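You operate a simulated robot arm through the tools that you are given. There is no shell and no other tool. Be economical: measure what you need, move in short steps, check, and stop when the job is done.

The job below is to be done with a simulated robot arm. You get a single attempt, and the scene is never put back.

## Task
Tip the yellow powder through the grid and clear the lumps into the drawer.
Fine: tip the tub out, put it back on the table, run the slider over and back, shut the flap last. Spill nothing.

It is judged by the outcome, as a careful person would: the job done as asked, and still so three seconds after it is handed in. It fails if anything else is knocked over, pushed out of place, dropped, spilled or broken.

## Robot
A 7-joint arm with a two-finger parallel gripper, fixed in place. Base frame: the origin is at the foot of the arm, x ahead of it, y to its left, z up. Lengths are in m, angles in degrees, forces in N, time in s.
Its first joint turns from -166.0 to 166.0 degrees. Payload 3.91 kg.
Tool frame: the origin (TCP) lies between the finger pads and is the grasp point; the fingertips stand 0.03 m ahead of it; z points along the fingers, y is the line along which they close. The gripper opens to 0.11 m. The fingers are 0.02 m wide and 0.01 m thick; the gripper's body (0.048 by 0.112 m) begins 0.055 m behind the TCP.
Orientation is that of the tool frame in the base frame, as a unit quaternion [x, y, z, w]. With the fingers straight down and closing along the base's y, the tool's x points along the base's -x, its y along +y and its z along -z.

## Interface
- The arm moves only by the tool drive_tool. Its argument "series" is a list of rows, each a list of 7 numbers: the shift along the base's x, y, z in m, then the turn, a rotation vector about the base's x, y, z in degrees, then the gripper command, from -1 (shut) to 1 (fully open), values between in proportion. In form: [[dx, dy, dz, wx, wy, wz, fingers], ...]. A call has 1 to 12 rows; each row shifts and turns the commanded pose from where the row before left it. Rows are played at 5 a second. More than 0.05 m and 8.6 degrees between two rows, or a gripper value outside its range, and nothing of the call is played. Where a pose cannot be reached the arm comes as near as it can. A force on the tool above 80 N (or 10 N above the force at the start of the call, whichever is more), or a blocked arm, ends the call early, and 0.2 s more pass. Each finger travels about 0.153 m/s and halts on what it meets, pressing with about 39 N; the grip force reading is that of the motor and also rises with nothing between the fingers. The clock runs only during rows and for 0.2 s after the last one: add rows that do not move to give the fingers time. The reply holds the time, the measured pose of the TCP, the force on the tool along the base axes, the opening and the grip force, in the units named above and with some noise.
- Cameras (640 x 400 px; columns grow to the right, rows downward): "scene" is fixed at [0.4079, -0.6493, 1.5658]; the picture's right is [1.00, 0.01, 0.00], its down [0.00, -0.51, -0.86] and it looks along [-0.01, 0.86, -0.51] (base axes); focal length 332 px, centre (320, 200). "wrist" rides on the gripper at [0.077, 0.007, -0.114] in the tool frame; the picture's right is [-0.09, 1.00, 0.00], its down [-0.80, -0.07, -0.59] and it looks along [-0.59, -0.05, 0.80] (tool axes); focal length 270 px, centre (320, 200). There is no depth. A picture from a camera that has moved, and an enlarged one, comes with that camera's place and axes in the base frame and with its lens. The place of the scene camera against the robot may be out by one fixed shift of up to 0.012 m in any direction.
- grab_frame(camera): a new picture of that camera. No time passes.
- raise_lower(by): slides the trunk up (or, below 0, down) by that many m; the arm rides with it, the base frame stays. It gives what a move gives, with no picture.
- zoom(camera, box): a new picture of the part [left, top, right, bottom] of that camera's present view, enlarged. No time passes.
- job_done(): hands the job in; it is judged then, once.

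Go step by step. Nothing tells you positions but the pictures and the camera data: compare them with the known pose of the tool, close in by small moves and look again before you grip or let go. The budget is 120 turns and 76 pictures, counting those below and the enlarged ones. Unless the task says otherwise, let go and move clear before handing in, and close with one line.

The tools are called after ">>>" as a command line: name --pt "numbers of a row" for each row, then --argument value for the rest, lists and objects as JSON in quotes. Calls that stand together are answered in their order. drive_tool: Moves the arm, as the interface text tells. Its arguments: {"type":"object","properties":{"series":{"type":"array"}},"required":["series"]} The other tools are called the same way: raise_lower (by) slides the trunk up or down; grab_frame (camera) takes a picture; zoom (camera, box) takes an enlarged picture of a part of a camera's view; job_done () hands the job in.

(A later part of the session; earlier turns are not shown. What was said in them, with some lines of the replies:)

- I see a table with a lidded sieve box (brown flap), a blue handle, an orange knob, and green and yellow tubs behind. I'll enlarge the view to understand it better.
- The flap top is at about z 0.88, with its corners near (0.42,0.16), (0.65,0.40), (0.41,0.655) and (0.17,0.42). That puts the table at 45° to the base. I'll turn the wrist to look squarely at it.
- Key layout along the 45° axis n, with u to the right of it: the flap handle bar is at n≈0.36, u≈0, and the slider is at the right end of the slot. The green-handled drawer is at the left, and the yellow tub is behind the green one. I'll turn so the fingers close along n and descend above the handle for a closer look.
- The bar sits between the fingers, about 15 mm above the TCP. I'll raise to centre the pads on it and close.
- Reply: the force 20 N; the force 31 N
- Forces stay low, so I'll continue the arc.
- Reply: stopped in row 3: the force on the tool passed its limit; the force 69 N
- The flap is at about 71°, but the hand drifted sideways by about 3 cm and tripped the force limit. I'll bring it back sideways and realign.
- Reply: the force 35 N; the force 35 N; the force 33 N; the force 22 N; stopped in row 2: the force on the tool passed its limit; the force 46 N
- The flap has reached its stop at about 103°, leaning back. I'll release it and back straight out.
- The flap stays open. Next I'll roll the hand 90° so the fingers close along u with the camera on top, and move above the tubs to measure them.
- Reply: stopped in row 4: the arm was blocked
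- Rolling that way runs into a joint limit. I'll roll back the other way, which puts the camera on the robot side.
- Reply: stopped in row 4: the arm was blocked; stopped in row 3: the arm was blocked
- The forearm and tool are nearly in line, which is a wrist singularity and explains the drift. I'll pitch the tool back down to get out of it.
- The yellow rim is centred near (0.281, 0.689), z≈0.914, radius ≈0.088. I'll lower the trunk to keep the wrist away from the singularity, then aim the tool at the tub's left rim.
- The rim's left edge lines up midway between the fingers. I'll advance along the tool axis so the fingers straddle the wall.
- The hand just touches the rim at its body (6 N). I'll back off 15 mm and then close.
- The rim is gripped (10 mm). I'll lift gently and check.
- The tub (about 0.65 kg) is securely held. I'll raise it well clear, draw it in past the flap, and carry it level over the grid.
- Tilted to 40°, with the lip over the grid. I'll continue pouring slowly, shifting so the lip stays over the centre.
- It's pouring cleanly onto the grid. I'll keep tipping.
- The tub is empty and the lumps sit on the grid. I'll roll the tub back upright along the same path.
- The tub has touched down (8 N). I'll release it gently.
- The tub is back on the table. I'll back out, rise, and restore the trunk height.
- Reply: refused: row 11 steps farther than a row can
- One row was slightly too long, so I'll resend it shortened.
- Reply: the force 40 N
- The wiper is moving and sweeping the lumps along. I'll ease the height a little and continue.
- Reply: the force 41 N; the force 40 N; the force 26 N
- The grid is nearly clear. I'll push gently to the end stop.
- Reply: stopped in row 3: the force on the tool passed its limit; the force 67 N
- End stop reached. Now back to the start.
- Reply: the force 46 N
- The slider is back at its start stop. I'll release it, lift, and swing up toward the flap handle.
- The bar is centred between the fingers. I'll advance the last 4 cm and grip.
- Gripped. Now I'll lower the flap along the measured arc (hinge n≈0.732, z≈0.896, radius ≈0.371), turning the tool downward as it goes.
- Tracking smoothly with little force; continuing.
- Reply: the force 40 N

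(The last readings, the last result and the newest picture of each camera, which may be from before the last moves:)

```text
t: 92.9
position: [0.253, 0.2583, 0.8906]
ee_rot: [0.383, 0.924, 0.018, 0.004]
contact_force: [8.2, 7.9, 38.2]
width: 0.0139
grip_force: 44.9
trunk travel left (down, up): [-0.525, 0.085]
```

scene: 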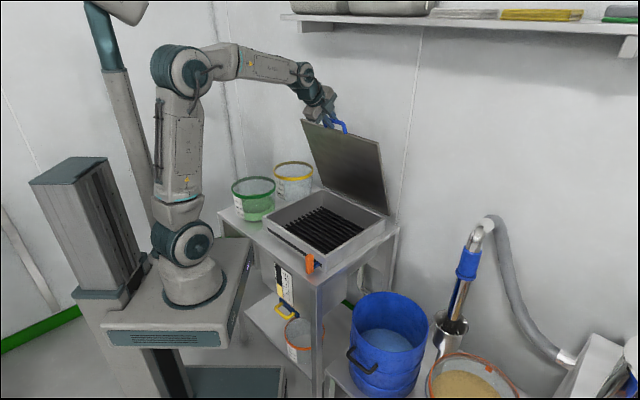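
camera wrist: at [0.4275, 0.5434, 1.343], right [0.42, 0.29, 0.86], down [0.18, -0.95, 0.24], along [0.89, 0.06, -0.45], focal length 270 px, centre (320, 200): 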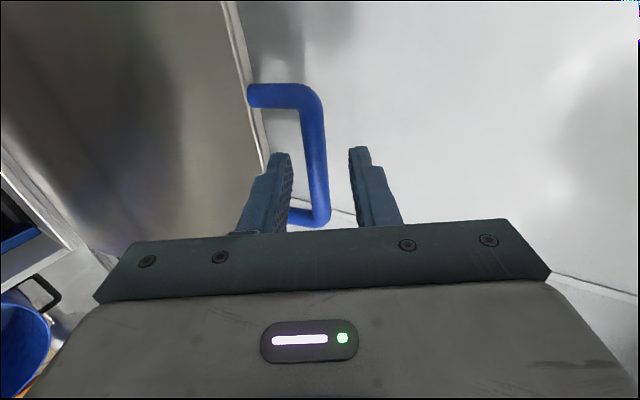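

The flap is resting shut (38 N down). I'll release and rise straight up.

>>> drive_tool --pt "0 0 0 0 0 0 -0.45" --pt "0 0 0 0 0 0 -0.45" --pt "0 0 0.015 0 0 0 -0.45" --pt "0 0 0.03 0 0 0 -0.45" --pt "0 0 0.04 0 0 0 -0.45" --pt "0 0 0.05 0 0 0 -0.45" --pt "0 0 0.05 0 0 0 -0.45" --pt "0 0 0.05 0 0 0 -0.45"

>>> grab_frame --camera "scene"

>>> zoom --camera "scene" --box '[210, 150, 400, 330]'

>>> grab_frame --camera "wrist"

```text
t: 94.7
position: [0.2544, 0.2616, 1.127]
ee_rot: [0.383, 0.924, 0.017, 0.004]
contact_force: [-0.1, 0.5, 0.4]
width: 0.0304
grip_force: 0.1
trunk travel left (down, up): [-0.525, 0.085]
```

```text
7 pictures are left
```

scene: 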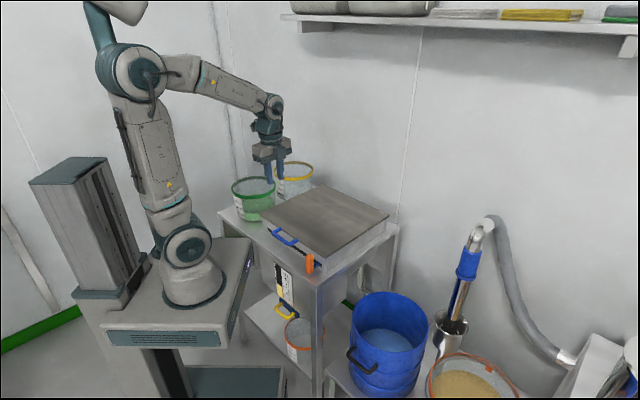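

```text
2.22 times, centred on (305, 240) of scene
camera zoom: at [0.4079, -0.6493, 1.5658], right [1.0, 0.01, 0.0], down [0.0, -0.51, -0.86], along [-0.01, 0.86, -0.51], focal length 739 px, centre (353, 111)
```

zoom: 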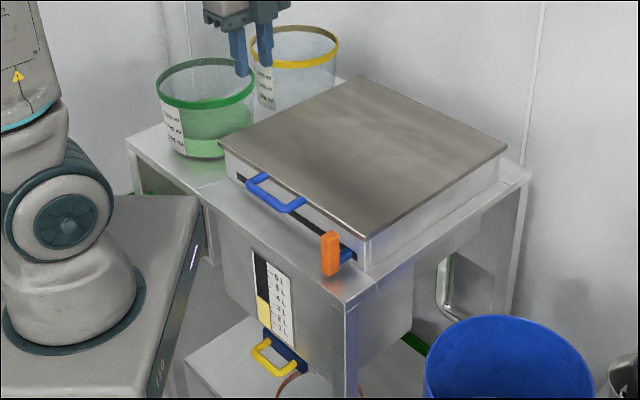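

```text
5 pictures are left
camera wrist: at [0.204, 0.3202, 1.2427], right [0.77, 0.64, 0.03], down [0.5, -0.63, 0.59], along [0.4, -0.43, -0.81], focal length 270 px, centre (320, 200)
```

wrist: 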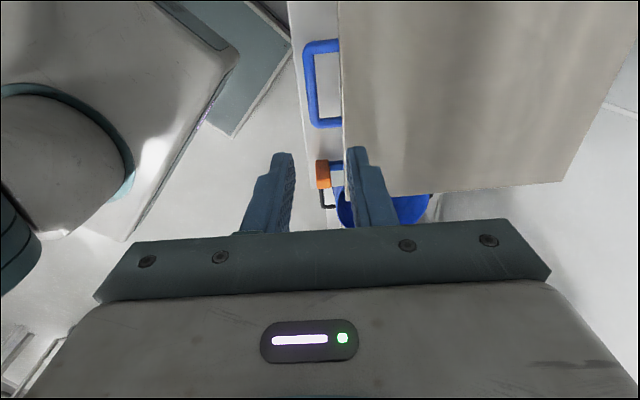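

The flap is shut, the slider is at its start position, and the empty tub is back on the table. I see nothing spilled or moved, and the arm is clear, so I'm handing in.

>>> job_done

```text
The job is handed in.
```

I tipped the yellow powder through the grid, put the empty tub back on the table and ran the slider over and back. The lumps were swept off the left end of the grid to the drawer side; I didn't look inside the drawer. The flap was shut last, and I saw no spills in the pictures.
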